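You operate a simulated robot arm through the tools that you are given. There is no shell and no other tool.

You are at the controls of a simulated robot arm. One attempt, no reset.

Task
Put things in order on the top of the packing bench. At the end: the red reflector stands where the brown filter stood; the brown filter stands where the silver stub roller stood; the silver stub roller stands where the yellow stud block stood; the yellow stud block stands on top of the small red box set (marked "Durrafin"); whatever was shut is shut again. Leave all else as you found it, and nothing knocked over.

It is judged by the outcome, as a careful person would: the job done as asked, and still so three seconds after it is handed in. It fails if anything else is knocked over, pushed out of place, dropped, spilled or broken.

Robot
A 6-joint arm with a two-finger gripper, fixed in place. Base frame: the origin is at the foot of the arm, x ahead of it, y to its left, z up; the work surface is at about z = 0. Units: mm, degrees, N and s.
With the tool pointing down near the work surface it reaches from about 240 to 620 mm from the base axis. Its first joint turns from -66.0 to 66.0 degrees. Payload 1.37 kg.
Tool frame: the origin (TCP) lies between the finger pads and is the grasp point; the fingertips stand 22 mm ahead of it; z points along the fingers, y is the line along which they close. The gripper opens to 92 mm; its body begins 65 mm behind the TCP.
Orientation is told as [roll, pitch, yaw] about the base's x, y, z axes, in that order, counted from this pose: with the fingers straight down and closing along the base's y, the tool's x points along the base's -x, its y along +y and its z along -z.

Tools
- The arm moves only by the tool play_rows. Its argument "steps" is a list of rows, each a list of 7 numbers: the shift along the base's x, y, z in units of 300 mm (1.0 is 300 mm), then the turn, a rotation vector about the base's x, y, z in units of 120 degrees (1.0 is 120 degrees), then the closure, from 0 (fully open) to 1 (shut). In form: [[tx, ty, tz, wx, wy, wz, fingers], ...]. A call has 1 to 20 rows; each row is the pose to reach, as a shift and turn from the pose commanded when the call began. A call with a number of a shift or a turn outside -1 to 1 is refused whole. A row lasts 0.2 s, in which the tool goes at most 50 mm and 8.6 degrees; a call with a longer step from one row to the next is refused whole, and so is a gripper value outside its range. A pose out of reach is approached as far as the arm can. The call stops where the force on the tool passes 40 N (or 10 N more than at its start, if that is more) or the arm is blocked; 0.2 s more then pass. Each finger travels about 59.9 mm/s and halts on what it meets, pressing with about 22 N; the grip force reading is that of the motor and also rises with nothing between the fingers. The clock runs only during rows and for 0.2 s after the last one: add rows that repeat a pose to give the fingers time. The reply holds the time, the measured pose of the TCP, the force on the tool along the base axes, the opening and the grip force, in the units named above and with some noise, with the torque about the TCP (base axes, N m) and any sound that the robot's microphone picked up, and new pictures: "show" is both (left out), scene, wrist or none.
- Cameras (640 x 400 px; columns grow to the right, rows downward): "scene" is fixed at [39.9, -430.7, 591]; the picture's right is [0.76, -0.65, 0.00], its down [-0.34, -0.40, -0.85] and it looks along [0.55, 0.65, -0.52] (base axes); focal length 328 px, centre (320, 200). "wrist" rides on the gripper at [71, 19, -102] in the tool frame; the picture's right is [-0.26, 0.97, 0.00], its down [-0.75, -0.20, -0.63] and it looks along [-0.60, -0.16, 0.78] (tool axes); focal length 280 px, centre (320, 200). There is no depth. A picture from a camera that has moved, and an enlarged one, comes with that camera's place and axes in the base frame and with its lens.
- enlarge(camera, box): a new picture of the part [left, top, right, bottom] of that camera's present view, enlarged. It takes no simulated time.
- sign_off(): hands the job in; it is judged then, once.

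Places have to be worked out from the pictures, the camera data and where the tool is seen. Open the gripper and draw the arm clear of the work before you hand the job in, unless the task says otherwise.

The tools are called after "Emit:" by a JSON object that holds its "fn" and its "kwargs". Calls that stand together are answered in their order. play_rows: Moves the arm, as the interface text tells. Its arguments: {"type":"object","properties":{"steps":{"type":"array","items":{"type":"array","items":{"type":"number"}}},"show":{"type":"string","enum":["both","scene","wrist","none"]}},"required":["steps"]} The other tools are called the same way: enlarge (camera, box) takes an enlarged picture of a part of a camera's view; sign_off () hands the job in.

At the start:

```text
time_s: 0.0
eef_pos: [477.5, -87.9, 340.2]
tcp_rot: [-0.1, 0.0, 0.0]
ft_force: [-0.3, 0.1, 0.1]
torque: [0.03, 0.01, -0.02]
width: 92.0
grip_force: 0.1
```

scene: 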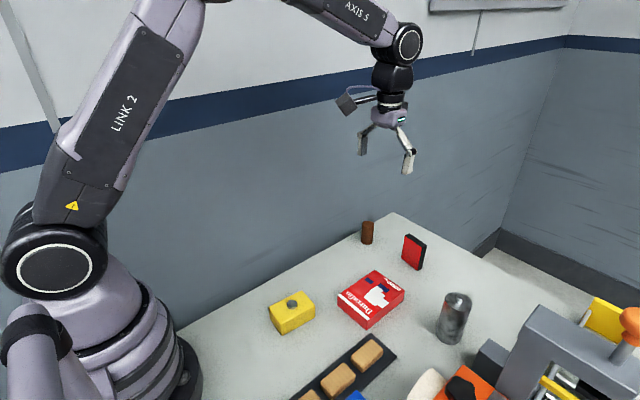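
wrist: 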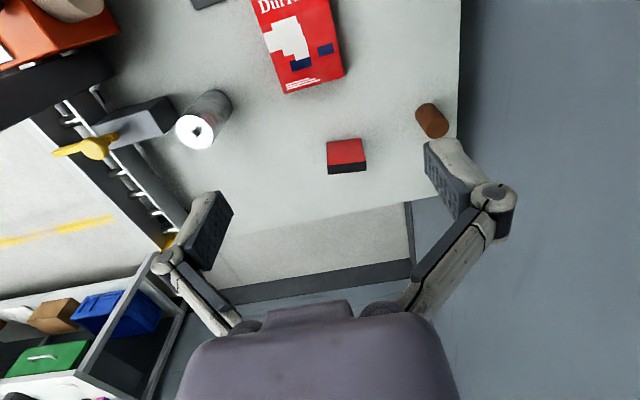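

I'll look closer at both views before moving anything, to identify the objects and where they stand.

Emit:
{"fn": "enlarge", "kwargs": {"camera": "scene", "box": [240, 200, 500, 362]}}

Emit:
{"fn": "enlarge", "kwargs": {"camera": "scene", "box": [280, 240, 640, 400]}}

Emit:
{"fn": "enlarge", "kwargs": {"camera": "wrist", "box": [150, 0, 470, 200]}}

```text
2.46 times, centred on (370, 281) of scene
camera zoom: at [39.9, -430.7, 591.0], right [0.76, -0.65, 0.0], down [-0.34, -0.4, -0.85], along [0.55, 0.65, -0.52], focal length 809 px, centre (197, 1)
```

zoom: 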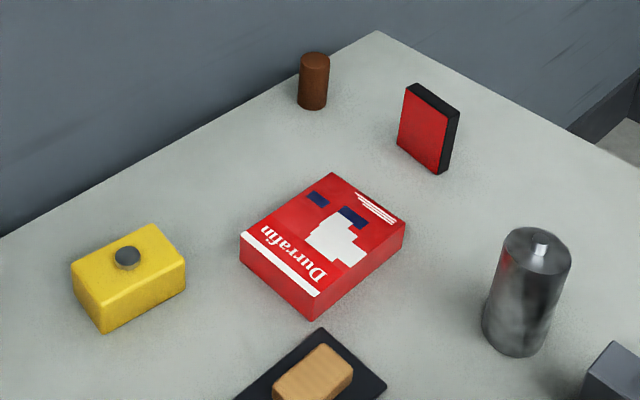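

```text
1.78 times, centred on (460, 320) of scene
camera zoom: at [39.9, -430.7, 591.0], right [0.76, -0.65, 0.0], down [-0.34, -0.4, -0.85], along [0.55, 0.65, -0.52], focal length 584 px, centre (71, -13)
```

zoom: 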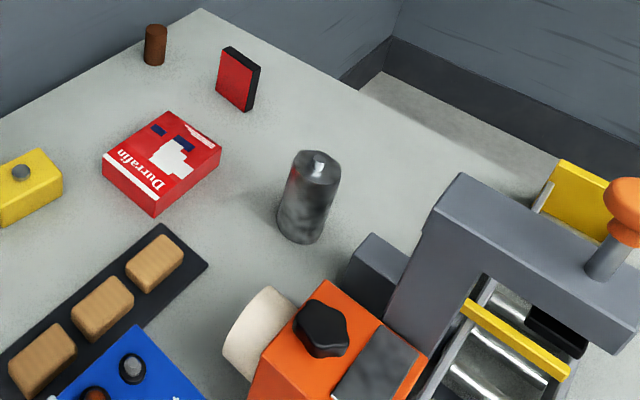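

```text
2.00 times, centred on (310, 100) of wrist
camera zoom: at [407.2, -69.3, 442.6], right [0.26, 0.97, 0.0], down [0.75, -0.2, 0.63], along [0.6, -0.16, -0.78], focal length 561 px, centre (340, 400)
```

zoom: 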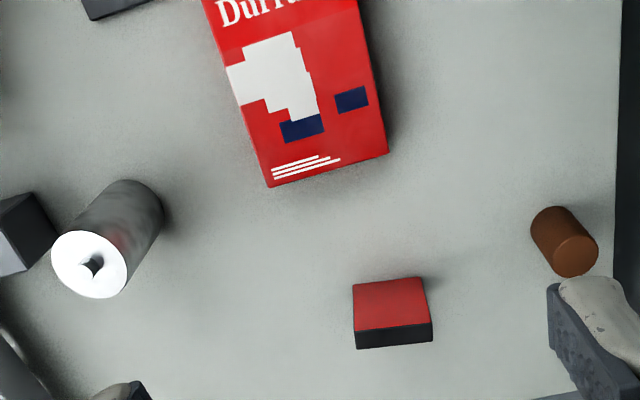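

Estimates from both cameras: yellow block about (303,-31), red box about (464,-113), roller about (522,-269), filter about (622,50) and reflector about (640,-90). I'll hover over the yellow block to get a close wrist view.

Emit:
{"fn": "play_rows", "kwargs": {"steps": [[-0.0975, 0.032, -0.06, 0, 0, 0, 0], [-0.195, 0.064, -0.12, 0, 0, 0, 0], [-0.2925, 0.096, -0.18, 0, 0, 0, 0], [-0.39, 0.128, -0.24, 0, 0, 0, 0], [-0.4875, 0.16, -0.3, 0, 0, 0, 0], [-0.585, 0.19, -0.36, 0, 0, 0, 0], [-0.585, 0.19, -0.36, 0, 0, 0, 0]]}}

```text
time_s: 1.6
eef_pos: [301.2, -31.9, 232.4]
tcp_rot: [-0.1, 0.0, 0.0]
ft_force: [0.1, -0.3, -0.2]
torque: [0.0, -0.01, 0.02]
width: 92.1
grip_force: 0.0
camera wrist: at [228.9, -12.9, 334.6], right [0.26, 0.97, 0.0], down [0.75, -0.2, 0.63], along [0.6, -0.16, -0.78], focal length 280 px, centre (320, 200)
```

scene: 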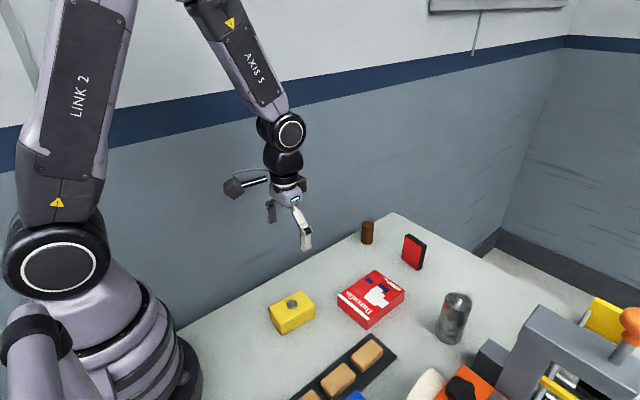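
wrist: 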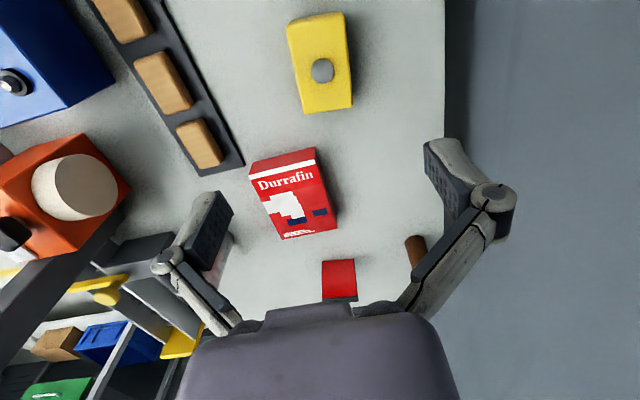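

The yellow block is in view near (320,65) of the wrist picture. I'll enlarge it to measure corners and heading.

Emit:
{"fn": "enlarge", "kwargs": {"camera": "wrist", "box": [240, 0, 400, 120]}}

Emit:
{"fn": "enlarge", "kwargs": {"camera": "wrist", "box": [230, 130, 390, 250]}}

Emit:
{"fn": "enlarge", "kwargs": {"camera": "scene", "box": [250, 270, 410, 370]}}

```text
3.33 times, centred on (320, 60) of wrist
camera zoom: at [228.9, -12.9, 334.6], right [0.26, 0.97, 0.0], down [0.75, -0.2, 0.63], along [0.6, -0.16, -0.78], focal length 935 px, centre (320, 667)
```

zoom: 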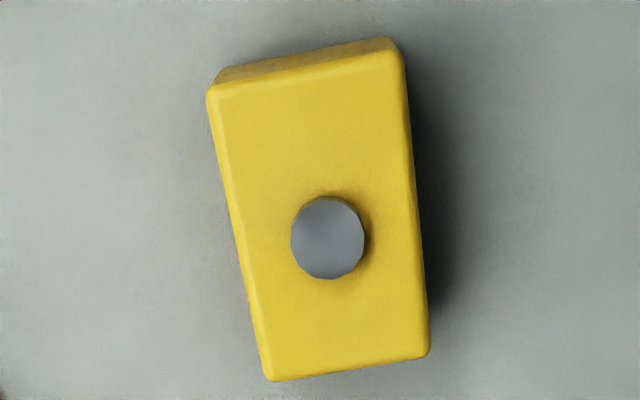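

```text
3.33 times, centred on (310, 190) of wrist
camera zoom: at [228.9, -12.9, 334.6], right [0.26, 0.97, 0.0], down [0.75, -0.2, 0.63], along [0.6, -0.16, -0.78], focal length 935 px, centre (353, 233)
```

zoom: 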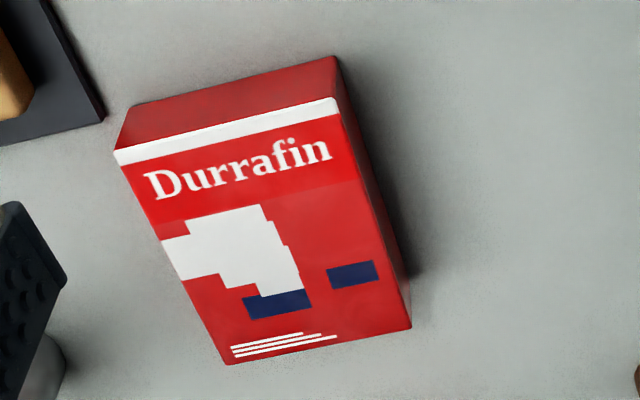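

```text
4.00 times, centred on (330, 320) of scene
camera zoom: at [39.9, -430.7, 591.0], right [0.76, -0.65, 0.0], down [-0.34, -0.4, -0.85], along [0.55, 0.65, -0.52], focal length 1314 px, centre (280, -280)
```

zoom: 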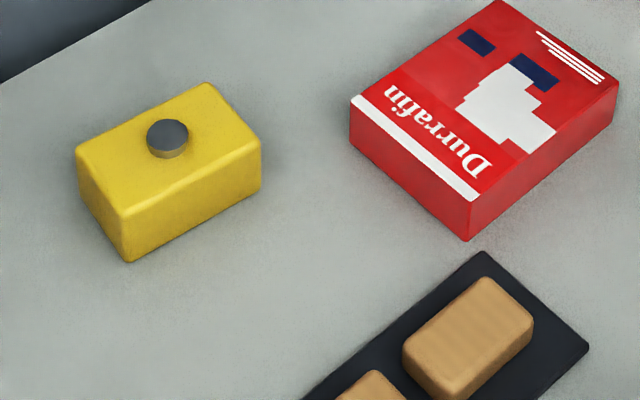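

The yellow block measures about 80×51 mm, turned about -5°, with its centre near (299,-29) and its top near z 43. The red box centre is about (460,-109), with its top near z 34. I'll line up yaw and come down to about z=100, then check.

Emit:
{"fn": "play_rows", "kwargs": {"steps": [[-0.01, 0.006, -0.15, 0, 0, -0.0442, 0], [-0.01, 0.006, -0.3, 0, 0, -0.0442, 0], [-0.01, 0.006, -0.44, 0, 0, -0.0442, 0], [-0.01, 0.006, -0.44, 0, 0, -0.0442, 0]]}}

```text
time_s: 2.6
eef_pos: [297.4, -31.7, 98.9]
tcp_rot: [0.0, 0.0, -5.3]
ft_force: [-0.5, 0.4, 0.1]
torque: [0.0, -0.01, -0.03]
width: 92.1
grip_force: 0.1
camera wrist: at [227.3, -5.4, 201.6], right [0.35, 0.94, 0.0], down [0.73, -0.27, 0.62], along [0.59, -0.22, -0.78], focal length 280 px, centre (320, 200)
```

scene: 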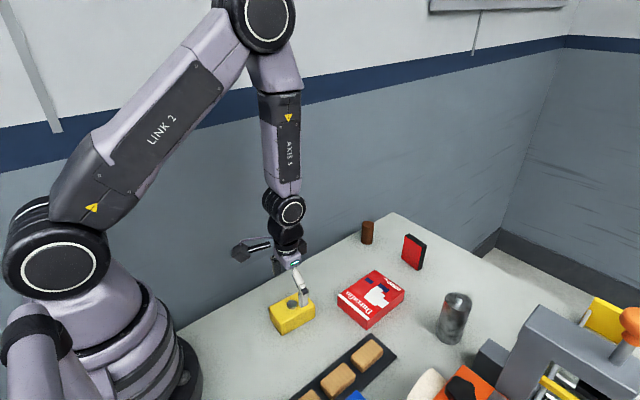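
wrist: 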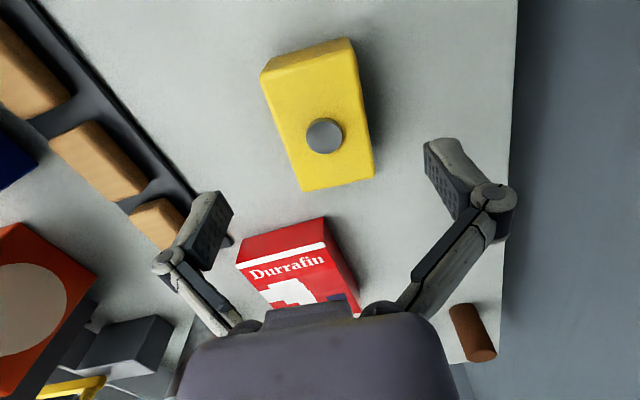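

The gripper is centred within about 2 mm of the block, with the stud at about (297,-28). I'll descend to z≈28 and close on it.

Emit:
{"fn": "play_rows", "kwargs": {"steps": [[0, 0.005, -0.12, 0, 0, 0, 0], [0, 0.005, -0.2, 0, 0, 0, 0], [0, 0.005, -0.236, 0, 0, 0, 0], [0, 0.005, -0.236, 0, 0, 0, 0], [0, 0.005, -0.236, 0, 0, 0, 0.3], [0, 0.005, -0.236, 0, 0, 0, 0.6], [0, 0.005, -0.236, 0, 0, 0, 1], [0, 0.005, -0.236, 0, 0, 0, 1], [0, 0.005, -0.236, 0, 0, 0, 1]]}}

```text
time_s: 4.6
eef_pos: [299.7, -28.3, 28.5]
tcp_rot: [0.1, 0.1, -5.4]
ft_force: [-0.1, 0.8, 2.1]
torque: [-0.01, 0.01, -0.01]
width: 54.7
grip_force: 21.2
camera wrist: at [229.7, -2.6, 131.2], right [0.35, 0.94, 0.0], down [0.73, -0.27, 0.63], along [0.59, -0.22, -0.78], focal length 280 px, centre (320, 200)
```

scene: 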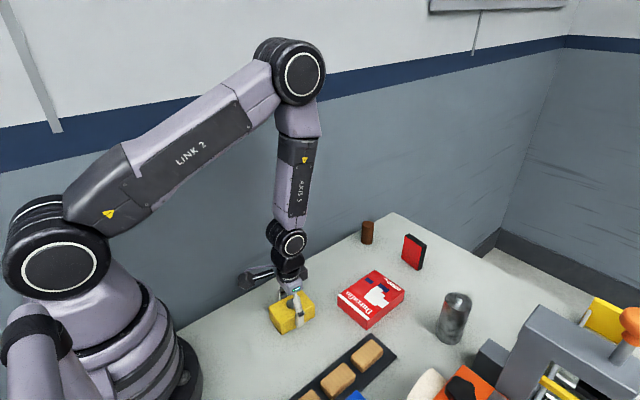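
wrist: 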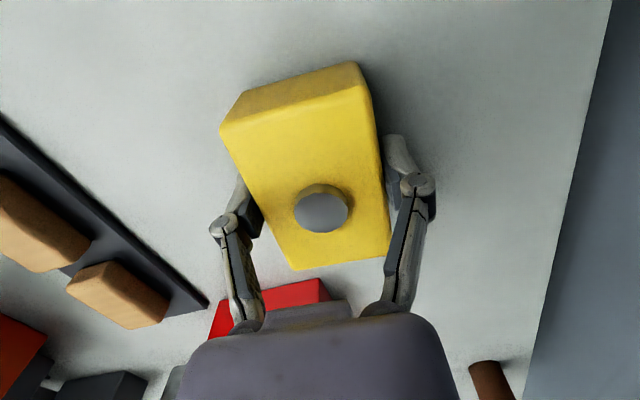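

Grip holds at 54.7 mm wide with 21 N. I'll lift straight up and check the load.

Emit:
{"fn": "play_rows", "kwargs": {"steps": [[0, 0, 0.02, 0, 0, 0, 1], [0, 0, 0.08, 0, 0, 0, 1], [0, 0, 0.2, 0, 0, 0, 1], [0, 0, 0.35, 0, 0, 0, 1], [0, 0, 0.35, 0, 0, 0, 1]]}}

```text
time_s: 5.8
eef_pos: [300.8, -30.4, 135.4]
tcp_rot: [0.0, 0.2, -5.3]
ft_force: [-0.7, 0.5, -1.4]
torque: [0.02, 0.01, 0.01]
width: 54.5
grip_force: 22.1
camera wrist: at [232.4, -3.3, 237.0], right [0.35, 0.94, 0.0], down [0.73, -0.27, 0.62], along [0.58, -0.22, -0.78], focal length 280 px, centre (320, 200)
```

scene: 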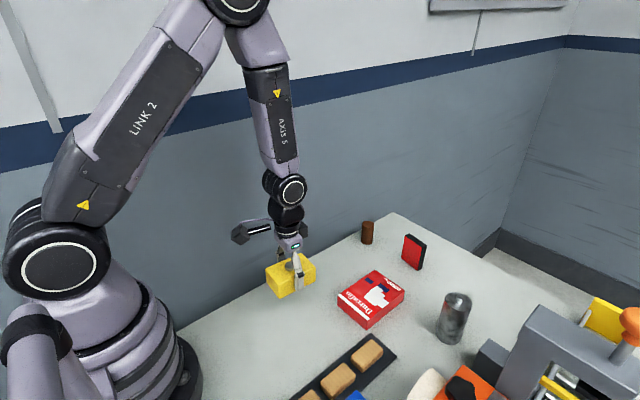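
wrist: 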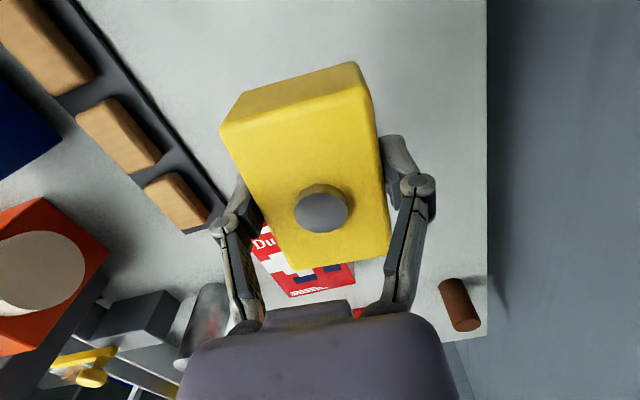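

The block is up and steady, and it's light. I'll carry it over the red box, square it to yaw 0, and come down to leave about 15 mm of gap.

Emit:
{"fn": "play_rows", "kwargs": {"steps": [[0.1, -0.05, 0, 0, 0, 0.01, 1], [0.22, -0.108, 0, 0, 0, 0.02, 1], [0.34, -0.167, 0, 0, 0, 0.03, 1], [0.46, -0.226, 0, 0, 0, 0.0442, 1], [0.543, -0.268, 0, 0, 0, 0.0442, 1], [0.543, -0.268, -0.08, 0, 0, 0.0442, 1], [0.543, -0.268, -0.18, 0, 0, 0.0442, 1], [0.543, -0.268, -0.19, 0, 0, 0.0442, 1], [0.543, -0.268, -0.19, 0, 0, 0.0442, 1]]}}

```text
time_s: 7.8
eef_pos: [461.5, -109.5, 74.6]
tcp_rot: [0.0, 0.0, 0.1]
ft_force: [-0.2, -0.4, -1.4]
torque: [0.0, 0.01, -0.01]
width: 54.7
grip_force: 21.9
camera wrist: at [390.8, -90.6, 179.0], right [0.26, 0.97, 0.0], down [0.75, -0.2, 0.63], along [0.6, -0.16, -0.78], focal length 280 px, centre (320, 200)
```

scene: 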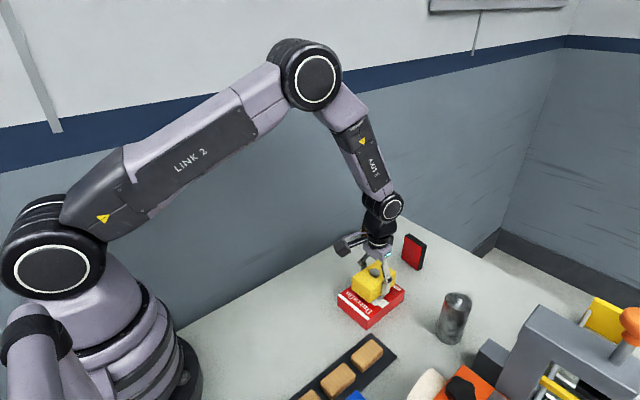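
wrist: 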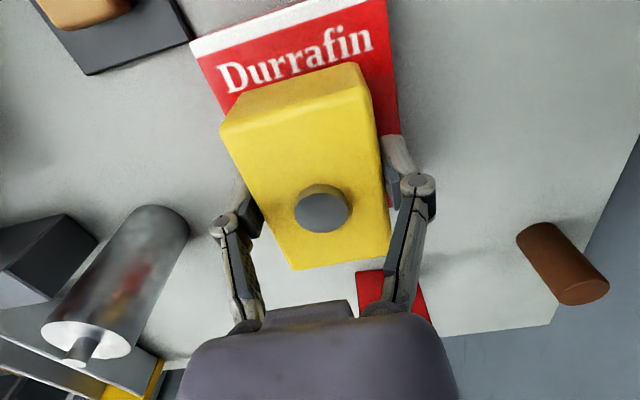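

I'll check the alignment over the box in the scene view before the final descent.

Emit:
{"fn": "enlarge", "kwargs": {"camera": "scene", "box": [310, 230, 450, 340]}}

Emit:
{"fn": "enlarge", "kwargs": {"camera": "wrist", "box": [0, 130, 200, 390]}}

```text
3.64 times, centred on (380, 285) of scene
camera zoom: at [40.0, -430.7, 591.0], right [0.76, -0.65, 0.0], down [-0.34, -0.4, -0.85], along [0.55, 0.65, -0.52], focal length 1194 px, centre (102, -109)
```

zoom: 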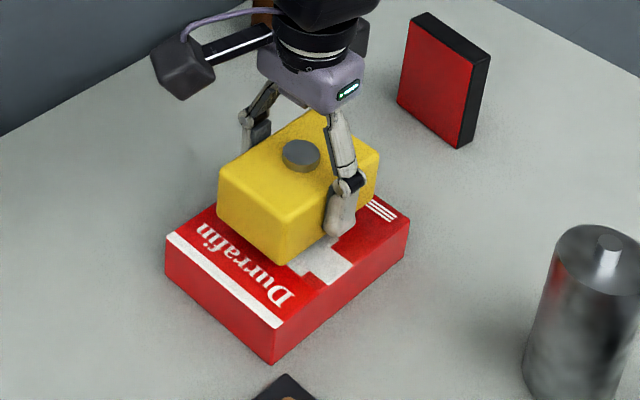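

```text
1.54 times, centred on (100, 260) of wrist
camera zoom: at [390.8, -90.6, 179.0], right [0.26, 0.97, 0.0], down [0.75, -0.2, 0.63], along [0.6, -0.16, -0.78], focal length 431 px, centre (658, 108)
```

zoom: 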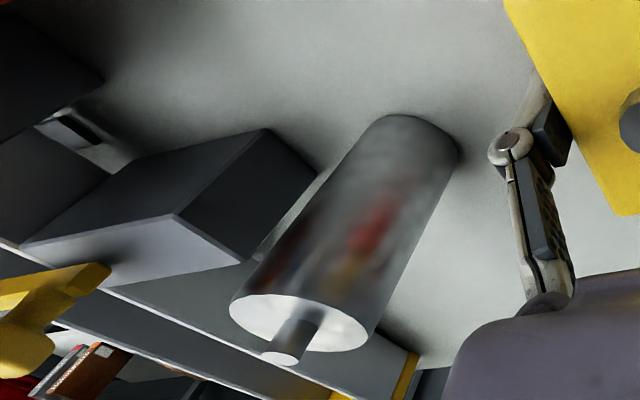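

The block sits well inside the box top. I'll lower it in small steps until contact.

Emit:
{"fn": "play_rows", "kwargs": {"steps": [[0, 0, -0.015, 0, 0, 0, 1], [0, 0, -0.025, 0, 0, 0, 1], [0, 0, -0.03, 0, 0, 0, 1], [0, 0, -0.03, 0, 0, 0, 1]], "show": "none"}}

Emit:
{"fn": "play_rows", "kwargs": {"steps": [[0, 0, -0.003, 0, 0, 0, 1], [0, 0, -0.006, 0, 0, 0, 1], [0, 0, -0.006, 0, 0, 0, 1]], "show": "none"}}

```text
time_s: 8.8
eef_pos: [464.3, -109.6, 66.9]
tcp_rot: [0.0, 0.0, 0.0]
ft_force: [-1.0, 0.9, -1.0]
torque: [0.04, 0.02, -0.02]
width: 54.6
grip_force: 21.8
```

```text
time_s: 9.6
eef_pos: [462.6, -109.3, 65.9]
tcp_rot: [0.1, 0.0, 0.0]
ft_force: [0.1, -0.3, -2.1]
torque: [0.03, 0.01, 0.01]
width: 54.5
grip_force: 22.1
```

There's no contact yet at z≈66, so I'll continue down about 1 mm at a time.

Emit:
{"fn": "play_rows", "kwargs": {"steps": [[0, 0, -0.0035, 0, 0, 0, 1], [0, 0, -0.0035, 0, 0, 0, 1]], "show": "none"}}

Emit:
{"fn": "play_rows", "kwargs": {"steps": [[0, 0, -0.0035, 0, 0, 0, 1], [0, 0, -0.0035, 0, 0, 0, 1]], "show": "none"}}

Emit:
{"fn": "play_rows", "kwargs": {"steps": [[0, 0, -0.0035, 0, 0, 0, 1], [0, 0, -0.0035, 0, 0, 0, 1]], "show": "scene"}}

```text
time_s: 10.2
eef_pos: [462.9, -108.0, 65.6]
tcp_rot: [0.0, 0.0, -0.1]
ft_force: [1.2, 0.5, -0.7]
torque: [-0.01, 0.0, -0.04]
width: 54.6
grip_force: 21.8
```

```text
time_s: 10.8
eef_pos: [463.0, -108.9, 64.8]
tcp_rot: [0.0, 0.0, 0.0]
ft_force: [-0.3, 0.8, -0.9]
torque: [0.01, -0.01, 0.0]
width: 54.7
grip_force: 21.7
```

```text
time_s: 11.4
eef_pos: [463.7, -109.3, 63.3]
tcp_rot: [0.0, 0.0, 0.0]
ft_force: [0.1, 1.0, -2.1]
torque: [-0.04, -0.02, 0.02]
width: 54.5
grip_force: 21.8
```

scene: 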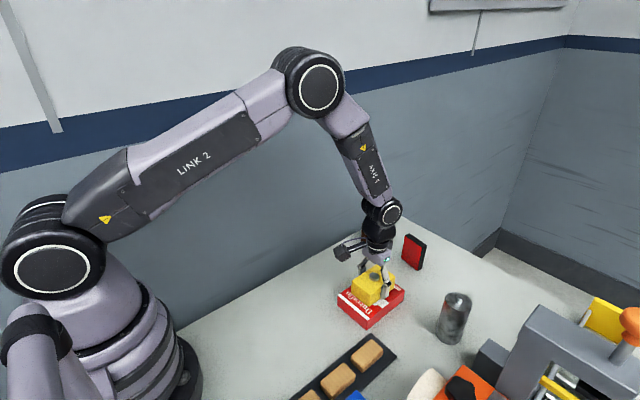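

Still no contact at z≈63, so I'll keep lowering in 1 mm steps.

Emit:
{"fn": "play_rows", "kwargs": {"steps": [[0, 0, -0.0035, 0, 0, 0, 1], [0, 0, -0.0035, 0, 0, 0, 1]], "show": "none"}}

Emit:
{"fn": "play_rows", "kwargs": {"steps": [[0, 0, -0.0035, 0, 0, 0, 1], [0, 0, -0.0035, 0, 0, 0, 1]], "show": "none"}}

Emit:
{"fn": "enlarge", "kwargs": {"camera": "scene", "box": [320, 240, 430, 340]}}

```text
time_s: 12.0
eef_pos: [462.8, -108.6, 62.8]
tcp_rot: [0.0, 0.0, 0.0]
ft_force: [-2.3, -0.4, 4.4]
torque: [0.02, 0.03, 0.0]
width: 54.7
grip_force: 21.6
```

```text
time_s: 12.6
eef_pos: [463.3, -108.8, 62.3]
tcp_rot: [0.0, -0.1, 0.1]
ft_force: [-5.8, 1.3, 16.8]
torque: [0.05, 0.17, 0.03]
width: 54.8
grip_force: 22.1
```

```text
4.00 times, centred on (375, 290) of scene
camera zoom: at [39.9, -430.6, 591.0], right [0.76, -0.65, 0.0], down [-0.34, -0.4, -0.85], along [0.55, 0.65, -0.52], focal length 1314 px, centre (100, -160)
```

zoom: 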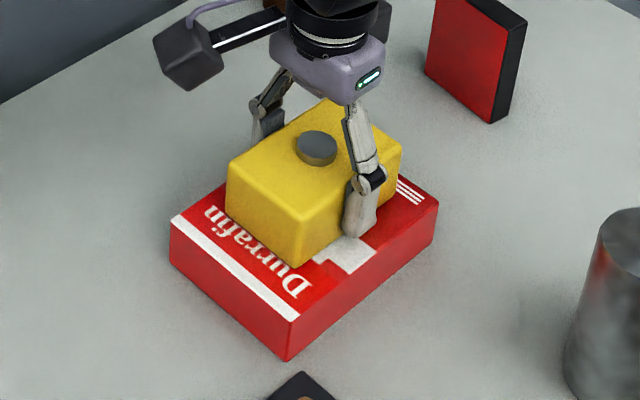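

Contact at z≈62.5 (16.8 N). I'll ease up about 0.9 mm to unload, then open and rise.

Emit:
{"fn": "play_rows", "kwargs": {"steps": [[0, 0, 0.003, 0, 0, 0, 1], [0, 0, 0.003, 0, 0, 0, 1], [0, 0, 0.003, 0, 0, 0, 0.3], [0, 0, 0.003, 0, 0, 0, 0.1], [0, 0, 0.003, 0, 0, 0, 0], [0, 0, 0.003, 0, 0, 0, 0], [0, 0, 0.003, 0, 0, 0, 0]], "show": "scene"}}

```text
time_s: 14.2
eef_pos: [462.9, -108.5, 62.3]
tcp_rot: [-0.1, 0.0, 0.0]
ft_force: [0.2, -0.4, -0.5]
torque: [0.02, -0.01, 0.02]
width: 91.9
grip_force: 0.1
```

scene: 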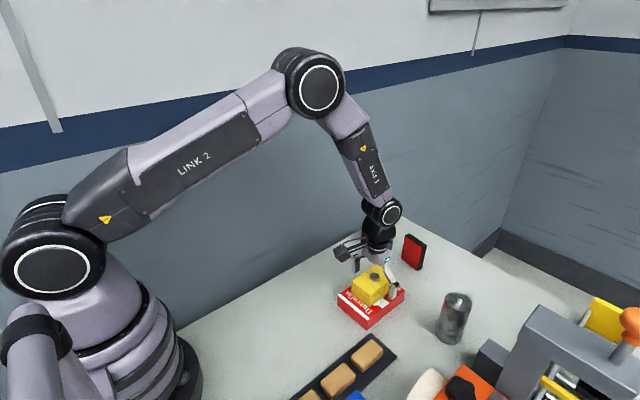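

Released cleanly. I'll rise and move to hover near the roller for a close look at it and the machinery next to it.

Emit:
{"fn": "play_rows", "kwargs": {"steps": [[0, 0, 0.1, 0, 0, 0, 0], [0, 0, 0.25, 0, 0, 0, 0], [0, 0, 0.4, 0, 0, 0, 0], [0, 0, 0.55, 0, 0, 0, 0], [0.02, -0.13, 0.6, 0, 0, 0, 0], [0.05, -0.28, 0.6, 0, 0, 0, 0], [0.09, -0.43, 0.6, 0, 0, 0, 0], [0.09, -0.43, 0.6, 0, 0, 0, 0]]}}

```text
time_s: 16.0
eef_pos: [487.7, -236.4, 242.0]
tcp_rot: [0.1, 0.0, -0.1]
ft_force: [0.6, -0.6, 0.3]
torque: [-0.01, 0.04, 0.01]
width: 91.9
grip_force: 0.1
camera wrist: at [417.7, -217.9, 345.9], right [0.26, 0.97, 0.0], down [0.75, -0.2, 0.62], along [0.6, -0.16, -0.78], focal length 280 px, centre (320, 200)
```

scene: 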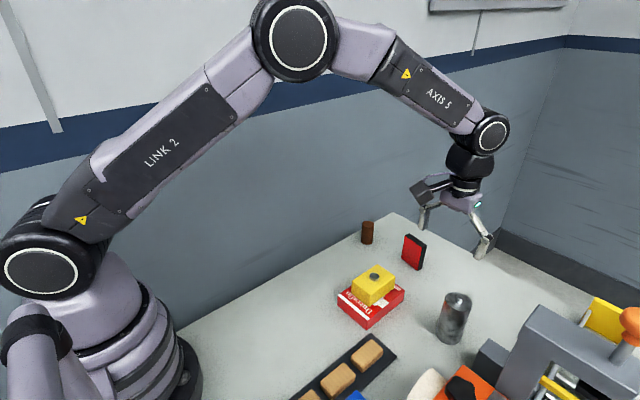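
wrist: 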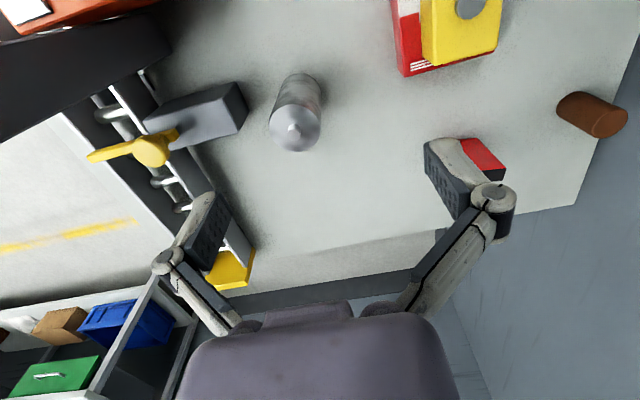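

Emit:
{"fn": "enlarge", "kwargs": {"camera": "wrist", "box": [200, 40, 400, 190]}}

Emit:
{"fn": "enlarge", "kwargs": {"camera": "wrist", "box": [80, 40, 360, 290]}}

Emit:
{"fn": "enlarge", "kwargs": {"camera": "scene", "box": [400, 260, 640, 400]}}

```text
2.67 times, centred on (300, 115) of wrist
camera zoom: at [417.7, -217.9, 345.9], right [0.26, 0.97, 0.0], down [0.75, -0.2, 0.62], along [0.6, -0.16, -0.78], focal length 748 px, centre (373, 427)
```

zoom: 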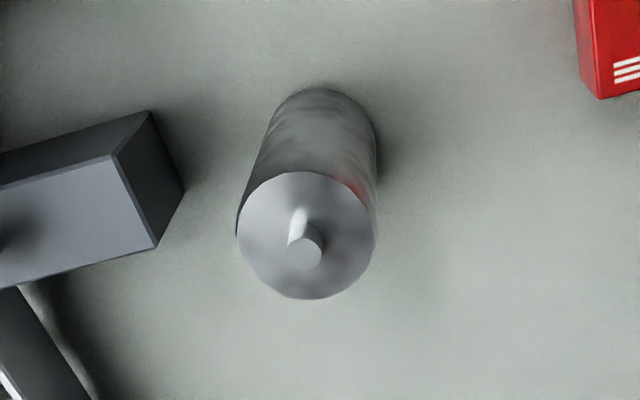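

```text
1.60 times, centred on (220, 165) of wrist
camera zoom: at [417.7, -217.9, 345.9], right [0.26, 0.97, 0.0], down [0.75, -0.2, 0.62], along [0.6, -0.16, -0.78], focal length 449 px, centre (480, 256)
```

zoom: 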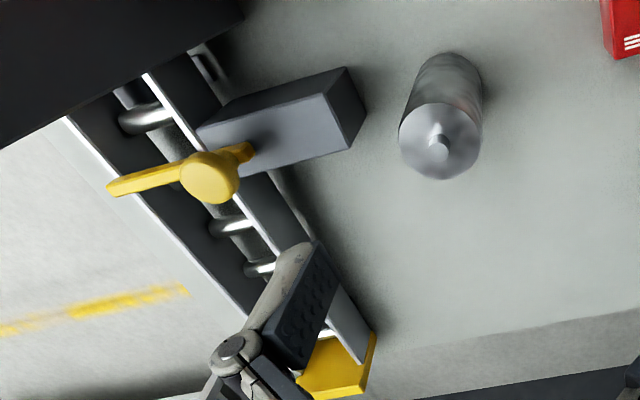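

```text
2.67 times, centred on (520, 330) of scene
camera zoom: at [39.9, -430.7, 591.0], right [0.76, -0.65, 0.0], down [-0.34, -0.4, -0.85], along [0.55, 0.65, -0.52], focal length 876 px, centre (-213, -147)
```

zoom: 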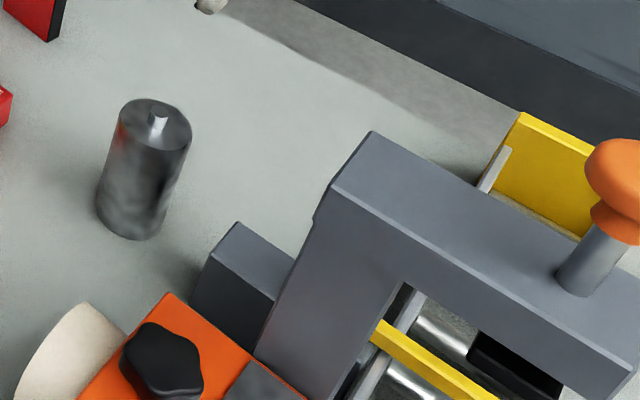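

The roller is about 47 mm in diameter and 100 mm tall with an axle stub on top, centred near (518,-268). The grey block's face is at y≈-340, so I'll only part-open the fingers to about 72 mm, move above it at z≈150 and check.

Emit:
{"fn": "play_rows", "kwargs": {"steps": [[0.03, -0.03, -0.08, 0, 0, 0, 0.1], [0.07, -0.07, -0.16, 0, 0, 0, 0.22], [0.0987, -0.1043, -0.24, 0, 0, 0, 0.22], [0.0987, -0.1043, -0.307, 0, 0, 0, 0.22], [0.0987, -0.1043, -0.307, 0, 0, 0, 0.22]]}}

```text
time_s: 17.2
eef_pos: [519.1, -269.5, 150.2]
tcp_rot: [0.0, 0.1, -0.1]
ft_force: [0.0, 0.3, -0.6]
torque: [-0.01, 0.02, -0.03]
width: 71.9
grip_force: 0.0
camera wrist: at [448.4, -250.6, 252.2], right [0.26, 0.97, 0.0], down [0.75, -0.2, 0.63], along [0.6, -0.16, -0.78], focal length 280 px, centre (320, 200)
```

scene: 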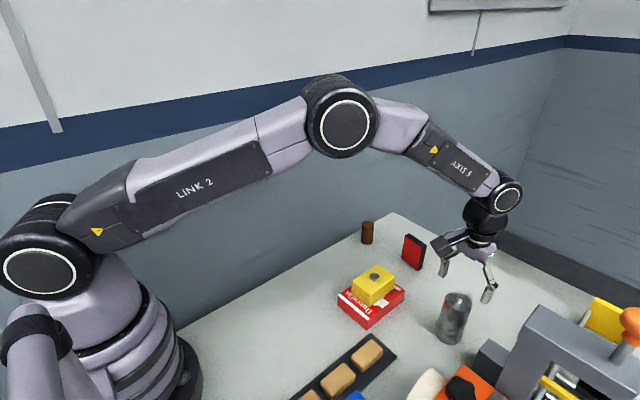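
wrist: 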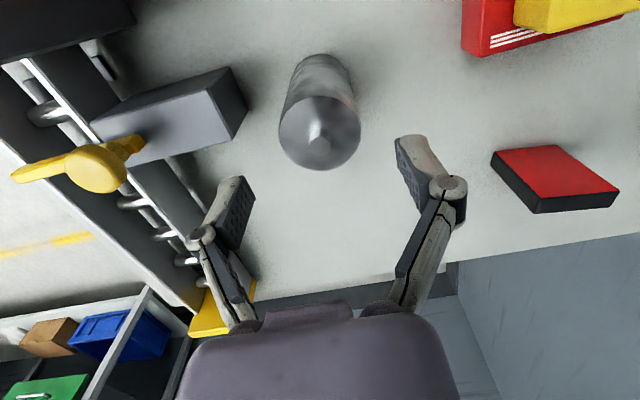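

The roller axis reads about (517.5,-268), directly under the gripper. I'll descend to z≈65 and close.

Emit:
{"fn": "play_rows", "kwargs": {"steps": [[-0.003, 0, -0.1, 0, 0, 0, 0.22], [-0.003, 0, -0.2, 0, 0, 0, 0.22], [-0.003, 0, -0.283, 0, 0, 0, 0.22], [-0.003, 0, -0.283, 0, 0, 0, 0.22]]}}

```text
time_s: 18.2
eef_pos: [517.6, -268.2, 66.0]
tcp_rot: [0.0, 0.0, 0.0]
ft_force: [0.1, -0.8, -1.3]
torque: [-0.01, 0.01, 0.0]
width: 71.7
grip_force: 0.1
camera wrist: at [446.7, -249.0, 167.2], right [0.26, 0.97, 0.0], down [0.75, -0.2, 0.63], along [0.6, -0.16, -0.78], focal length 280 px, centre (320, 200)
```

scene: 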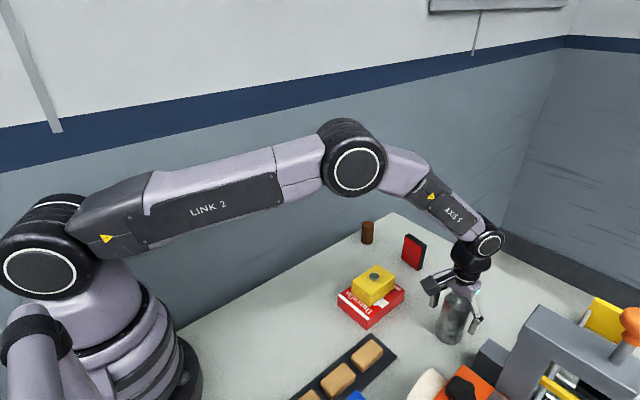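
wrist: 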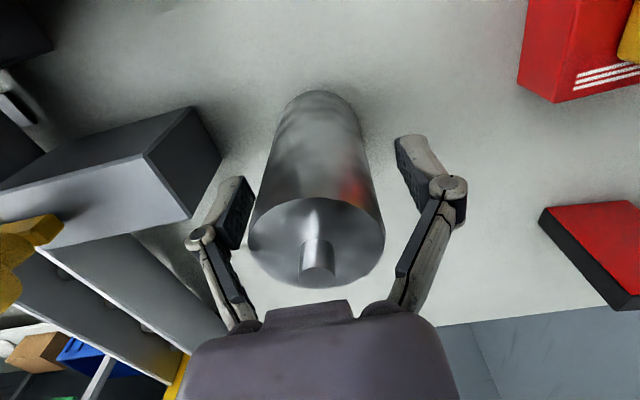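

The fingers straddle the roller with room on both sides and the stub clears the body. Closing now.

Emit:
{"fn": "play_rows", "kwargs": {"steps": [[0, 0, 0, 0, 0, 0, 0.35], [0, 0, 0, 0, 0, 0, 0.5], [0, 0, 0, 0, 0, 0, 1], [0, 0, 0, 0, 0, 0, 1], [0, 0, 0, 0, 0, 0, 1]], "show": "wrist"}}

```text
time_s: 19.4
eef_pos: [518.2, -268.7, 65.1]
tcp_rot: [0.1, -0.1, 0.0]
ft_force: [-0.7, -0.2, 2.1]
torque: [-0.04, 0.01, 0.0]
width: 49.2
grip_force: 22.0
camera wrist: at [446.7, -249.1, 167.6], right [0.26, 0.97, 0.0], down [0.75, -0.2, 0.63], along [0.6, -0.16, -0.78], focal length 280 px, centre (320, 200)
```

wrist: 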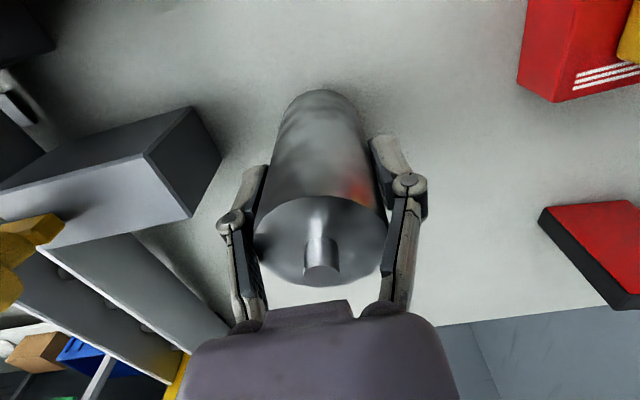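

Gripped at 49.2 mm wide. I'll lift a little to check the weight and for slip.

Emit:
{"fn": "play_rows", "kwargs": {"steps": [[0, 0, 0.01, 0, 0, 0, 1], [0, 0, 0.03, 0, 0, 0, 1], [0, 0, 0.06, 0, 0, 0, 1], [0, 0, 0.06, 0, 0, 0, 1]]}}

```text
time_s: 20.4
eef_pos: [519.0, -269.5, 82.9]
tcp_rot: [0.0, 0.0, 0.0]
ft_force: [0.2, -0.2, -2.2]
torque: [0.0, -0.02, 0.0]
width: 49.3
grip_force: 22.2
camera wrist: at [447.3, -250.1, 185.1], right [0.26, 0.97, 0.0], down [0.75, -0.2, 0.62], along [0.6, -0.16, -0.78], focal length 280 px, centre (320, 200)
```

scene: 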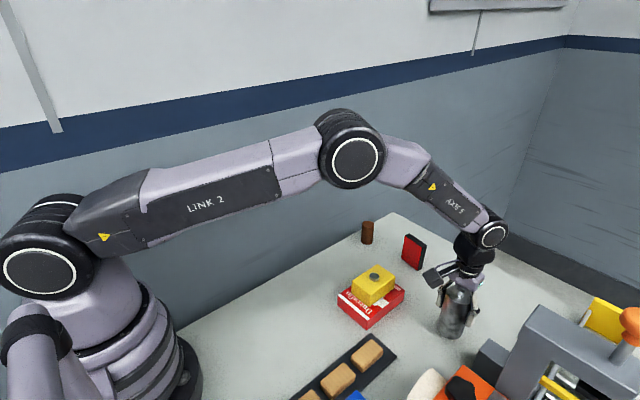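
wrist: 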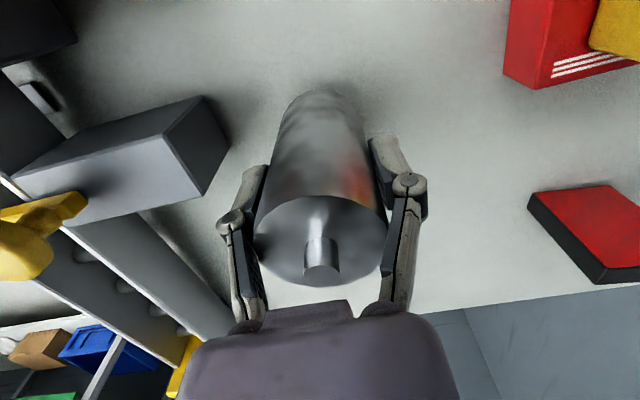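

The roller is light (about 3 N) and not slipping. I'll lift it well clear of the yellow block and carry it to the yellow block's old spot at about (297.5,-28.5).

Emit:
{"fn": "play_rows", "kwargs": {"steps": [[0, 0, 0.12, 0, 0, 0, 1], [0, 0, 0.26, 0, 0, 0, 1], [0, 0, 0.4, 0, 0, 0, 1], [-0.05, 0.055, 0.42, 0, 0, 0, 1], [-0.14, 0.153, 0.42, 0, 0, 0, 1], [-0.24, 0.262, 0.42, 0, 0, 0, 1], [-0.34, 0.371, 0.42, 0, 0, 0, 1], [-0.44, 0.48, 0.42, 0, 0, 0, 1], [-0.54, 0.59, 0.42, 0, 0, 0, 1], [-0.64, 0.699, 0.42, 0, 0, 0, 1], [-0.71, 0.775, 0.42, 0, 0, 0, 1], [-0.732, 0.7993, 0.42, 0, 0, 0, 1], [-0.732, 0.7993, 0.42, 0, 0, 0, 1]]}}

```text
time_s: 23.2
eef_pos: [298.1, -27.4, 209.7]
tcp_rot: [0.0, 0.0, 0.0]
ft_force: [-0.4, 0.2, -1.8]
torque: [0.0, 0.01, 0.03]
width: 49.4
grip_force: 21.7
camera wrist: at [227.1, -8.5, 312.2], right [0.26, 0.96, 0.0], down [0.75, -0.2, 0.63], along [0.6, -0.16, -0.78], focal length 280 px, centre (320, 200)
```

scene: 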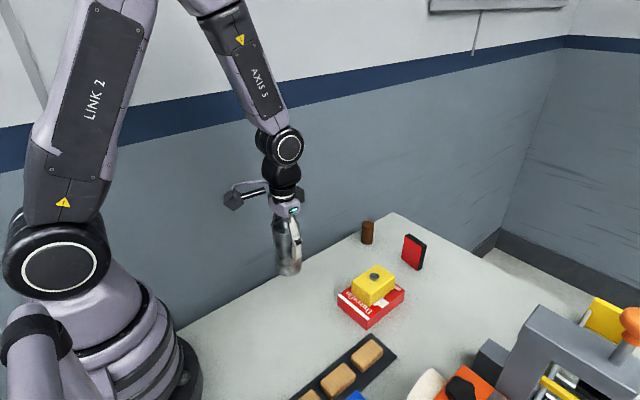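
wrist: 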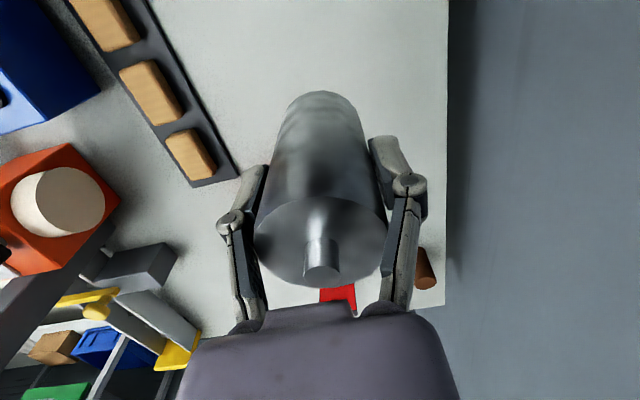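

The roller hangs steady over the target spot. I'll descend to about 3 mm above contact.

Emit:
{"fn": "play_rows", "kwargs": {"steps": [[0, 0, -0.15, 0, 0, 0, 1], [0, 0, -0.3, 0, 0, 0, 1], [0, 0, -0.42, 0, 0, 0, 1], [0, 0, -0.46, 0, 0, 0, 1], [0, 0, -0.47, 0, 0, 0, 1], [0, 0, -0.47, 0, 0, 0, 1]]}}

Emit:
{"fn": "play_rows", "kwargs": {"steps": [[0, 0, -0.0035, 0, 0, 0, 1], [0, 0, -0.007, 0, 0, 0, 1], [0, 0, -0.007, 0, 0, 0, 1]], "show": "none"}}

```text
time_s: 24.6
eef_pos: [298.6, -28.0, 68.2]
tcp_rot: [0.0, 0.1, 0.1]
ft_force: [-0.5, 0.1, -1.4]
torque: [0.01, 0.0, -0.03]
width: 49.2
grip_force: 22.2
camera wrist: at [227.8, -8.5, 170.0], right [0.26, 0.96, 0.0], down [0.75, -0.2, 0.63], along [0.6, -0.16, -0.78], focal length 280 px, centre (320, 200)
```

scene: 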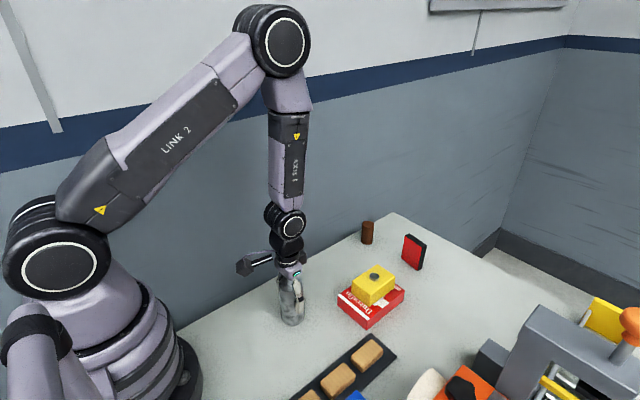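
wrist: 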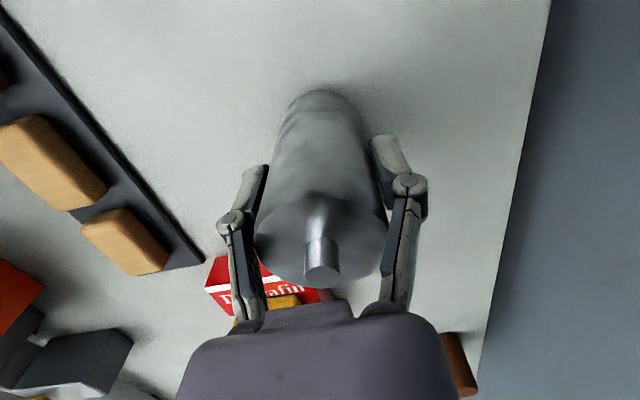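

```text
time_s: 25.4
eef_pos: [299.0, -27.9, 65.3]
tcp_rot: [0.0, 0.0, 0.0]
ft_force: [-0.6, 0.3, -1.7]
torque: [0.0, -0.02, 0.01]
width: 49.5
grip_force: 21.9
```

Not touching yet, so I'll continue in 0.7–1 mm steps.

Emit:
{"fn": "play_rows", "kwargs": {"steps": [[0, 0, -0.003, 0, 0, 0, 1], [0, 0, -0.003, 0, 0, 0, 1]], "show": "none"}}

Emit:
{"fn": "play_rows", "kwargs": {"steps": [[0, 0, -0.003, 0, 0, 0, 1], [0, 0, -0.003, 0, 0, 0, 1]], "show": "none"}}

```text
time_s: 26.0
eef_pos: [299.0, -28.8, 65.2]
tcp_rot: [0.0, 0.1, -0.1]
ft_force: [-1.2, 2.6, 12.6]
torque: [0.13, 0.04, 0.01]
width: 49.2
grip_force: 22.0
```

```text
time_s: 26.6
eef_pos: [298.7, -29.6, 64.8]
tcp_rot: [0.0, 0.0, -0.1]
ft_force: [-1.4, 6.1, 16.3]
torque: [0.2, -0.01, 0.03]
width: 49.4
grip_force: 21.9
```

Contact made (12–16 N). I'll ease up about 1.2 mm to unload, then open and rise straight up.

Emit:
{"fn": "play_rows", "kwargs": {"steps": [[0, 0, 0.004, 0, 0, 0, 1], [0, 0, 0.004, 0, 0, 0, 1], [0, 0, 0.004, 0, 0, 0, 0.45], [0, 0, 0.004, 0, 0, 0, 0.3], [0, 0, 0.004, 0, 0, 0, 0.15], [0, 0, 0.004, 0, 0, 0, 0.1], [0, 0, 0.004, 0, 0, 0, 0.1]]}}

```text
time_s: 28.2
eef_pos: [299.4, -29.2, 65.9]
tcp_rot: [0.1, 0.0, 0.1]
ft_force: [0.5, 0.4, -0.2]
torque: [-0.01, 0.04, 0.01]
width: 82.7
grip_force: 0.0
camera wrist: at [227.3, -9.8, 168.1], right [0.26, 0.97, 0.0], down [0.75, -0.2, 0.63], along [0.6, -0.16, -0.78], focal length 280 px, centre (320, 200)
```

scene: 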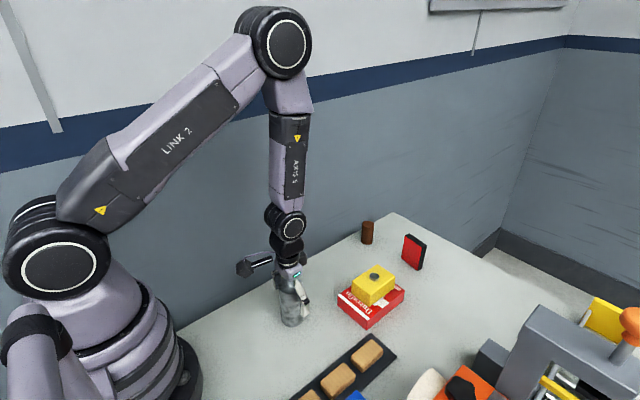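
wrist: 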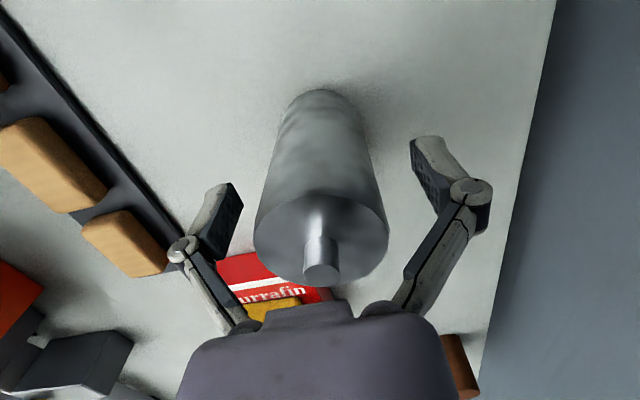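

The roller stands upright and free. I'll rise and move to hover short of the brown filter for a close look, including the wall clearance.

Emit:
{"fn": "play_rows", "kwargs": {"steps": [[0, 0, 0.12, 0, 0, 0, 0.1], [0, 0, 0.27, 0, 0, 0, 0.1], [0, 0, 0.42, 0, 0, 0, 0.1], [0, 0, 0.52, 0, 0, 0, 0.1], [0.12, 0.02, 0.52, 0, 0, 0, 0.1], [0.27, 0.05, 0.52, 0, 0, 0, 0.2], [0.42, 0.08, 0.5, 0, 0, 0, 0.3], [0.57, 0.11, 0.48, 0, 0, 0, 0.3], [0.72, 0.13, 0.46, 0, 0, 0, 0.3], [0.84, 0.15, 0.44, 0, 0, 0, 0.3], [0.84, 0.15, 0.44, 0, 0, 0, 0.3]]}}

```text
time_s: 30.6
eef_pos: [548.5, 16.6, 198.2]
tcp_rot: [0.0, 0.0, 0.0]
ft_force: [-0.3, -0.6, 1.1]
torque: [-0.02, 0.01, 0.0]
width: 64.5
grip_force: 0.0
camera wrist: at [478.3, 35.8, 300.9], right [0.26, 0.96, 0.0], down [0.75, -0.2, 0.62], along [0.6, -0.16, -0.78], focal length 280 px, centre (320, 200)
```

scene: 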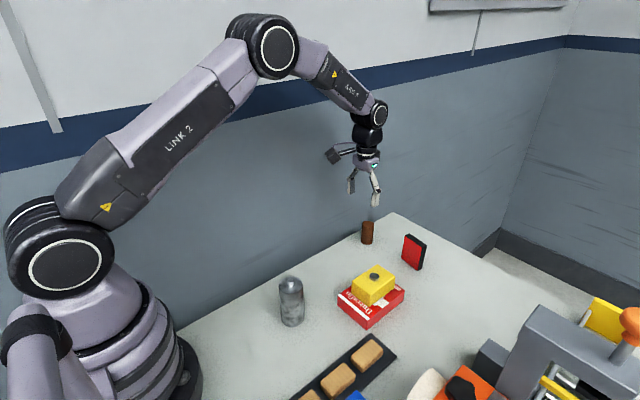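
wrist: 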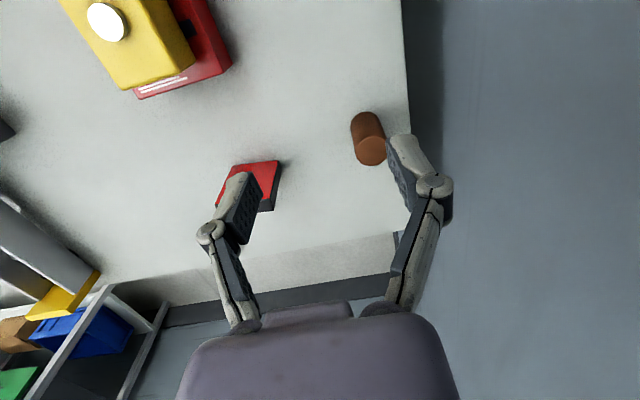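

Emit:
{"fn": "enlarge", "kwargs": {"camera": "wrist", "box": [300, 80, 460, 200]}}

Emit:
{"fn": "enlarge", "kwargs": {"camera": "wrist", "box": [190, 120, 350, 240]}}

Emit:
{"fn": "enlarge", "kwargs": {"camera": "scene", "box": [300, 120, 480, 300]}}

```text
3.33 times, centred on (380, 140) of wrist
camera zoom: at [478.3, 35.8, 300.9], right [0.26, 0.96, 0.0], down [0.75, -0.2, 0.62], along [0.6, -0.16, -0.78], focal length 935 px, centre (120, 400)
```

zoom: 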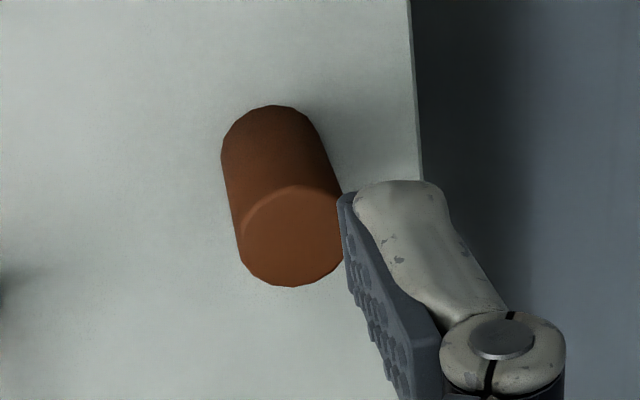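

```text
3.33 times, centred on (270, 180) of wrist
camera zoom: at [478.3, 35.8, 300.9], right [0.26, 0.96, 0.0], down [0.75, -0.2, 0.62], along [0.6, -0.16, -0.78], focal length 935 px, centre (487, 267)
```

zoom: 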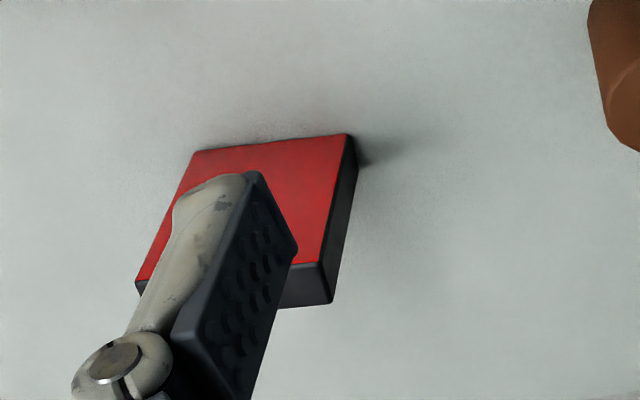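

```text
2.22 times, centred on (390, 210) of scene
camera zoom: at [40.0, -430.7, 591.0], right [0.76, -0.65, 0.0], down [-0.34, -0.4, -0.85], along [0.55, 0.65, -0.52], focal length 730 px, centre (164, 178)
```

zoom: 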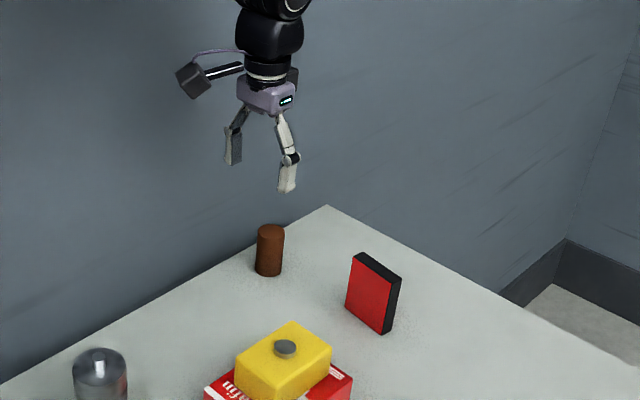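

The filter is about 31 mm in diameter and 60 mm tall, centred near (619,50.5), and the back wall works out to y≈148, so there is room. It's at the edge of reach, so I'll tilt the tool 15° outward with part-closed fingers and hover just above it.

Emit:
{"fn": "play_rows", "kwargs": {"steps": [[0.04, 0.02, -0.03, 0, -0.0625, 0, 0.35], [0.1, 0.05, -0.1, 0, -0.125, 0, 0.39], [0.17, 0.085, -0.2, 0, -0.125, 0, 0.39], [0.2283, 0.1133, -0.28, 0, -0.125, 0, 0.39], [0.2283, 0.1133, -0.28, 0, -0.125, 0, 0.39]]}}

```text
time_s: 31.8
eef_pos: [619.3, 50.0, 112.2]
tcp_rot: [0.0, -15.1, 0.1]
ft_force: [-0.5, -0.3, 0.1]
torque: [-0.01, 0.04, 0.0]
width: 56.1
grip_force: 0.1
camera wrist: at [523.7, 68.7, 193.5], right [0.25, 0.97, 0.07], down [0.57, -0.2, 0.8], along [0.79, -0.16, -0.6], focal length 280 px, centre (320, 200)
```

scene: 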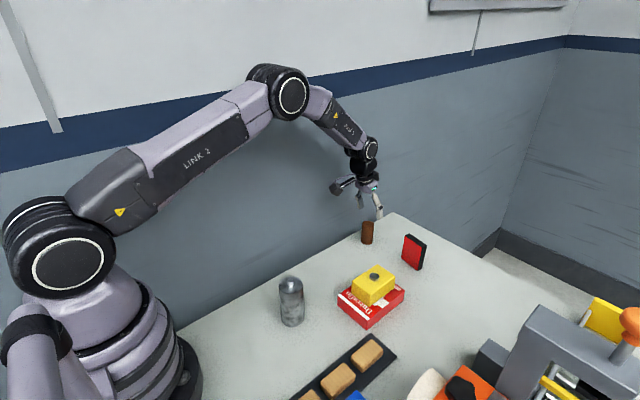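
wrist: 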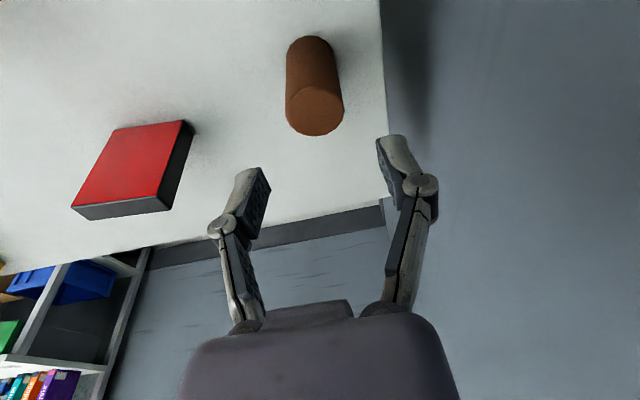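

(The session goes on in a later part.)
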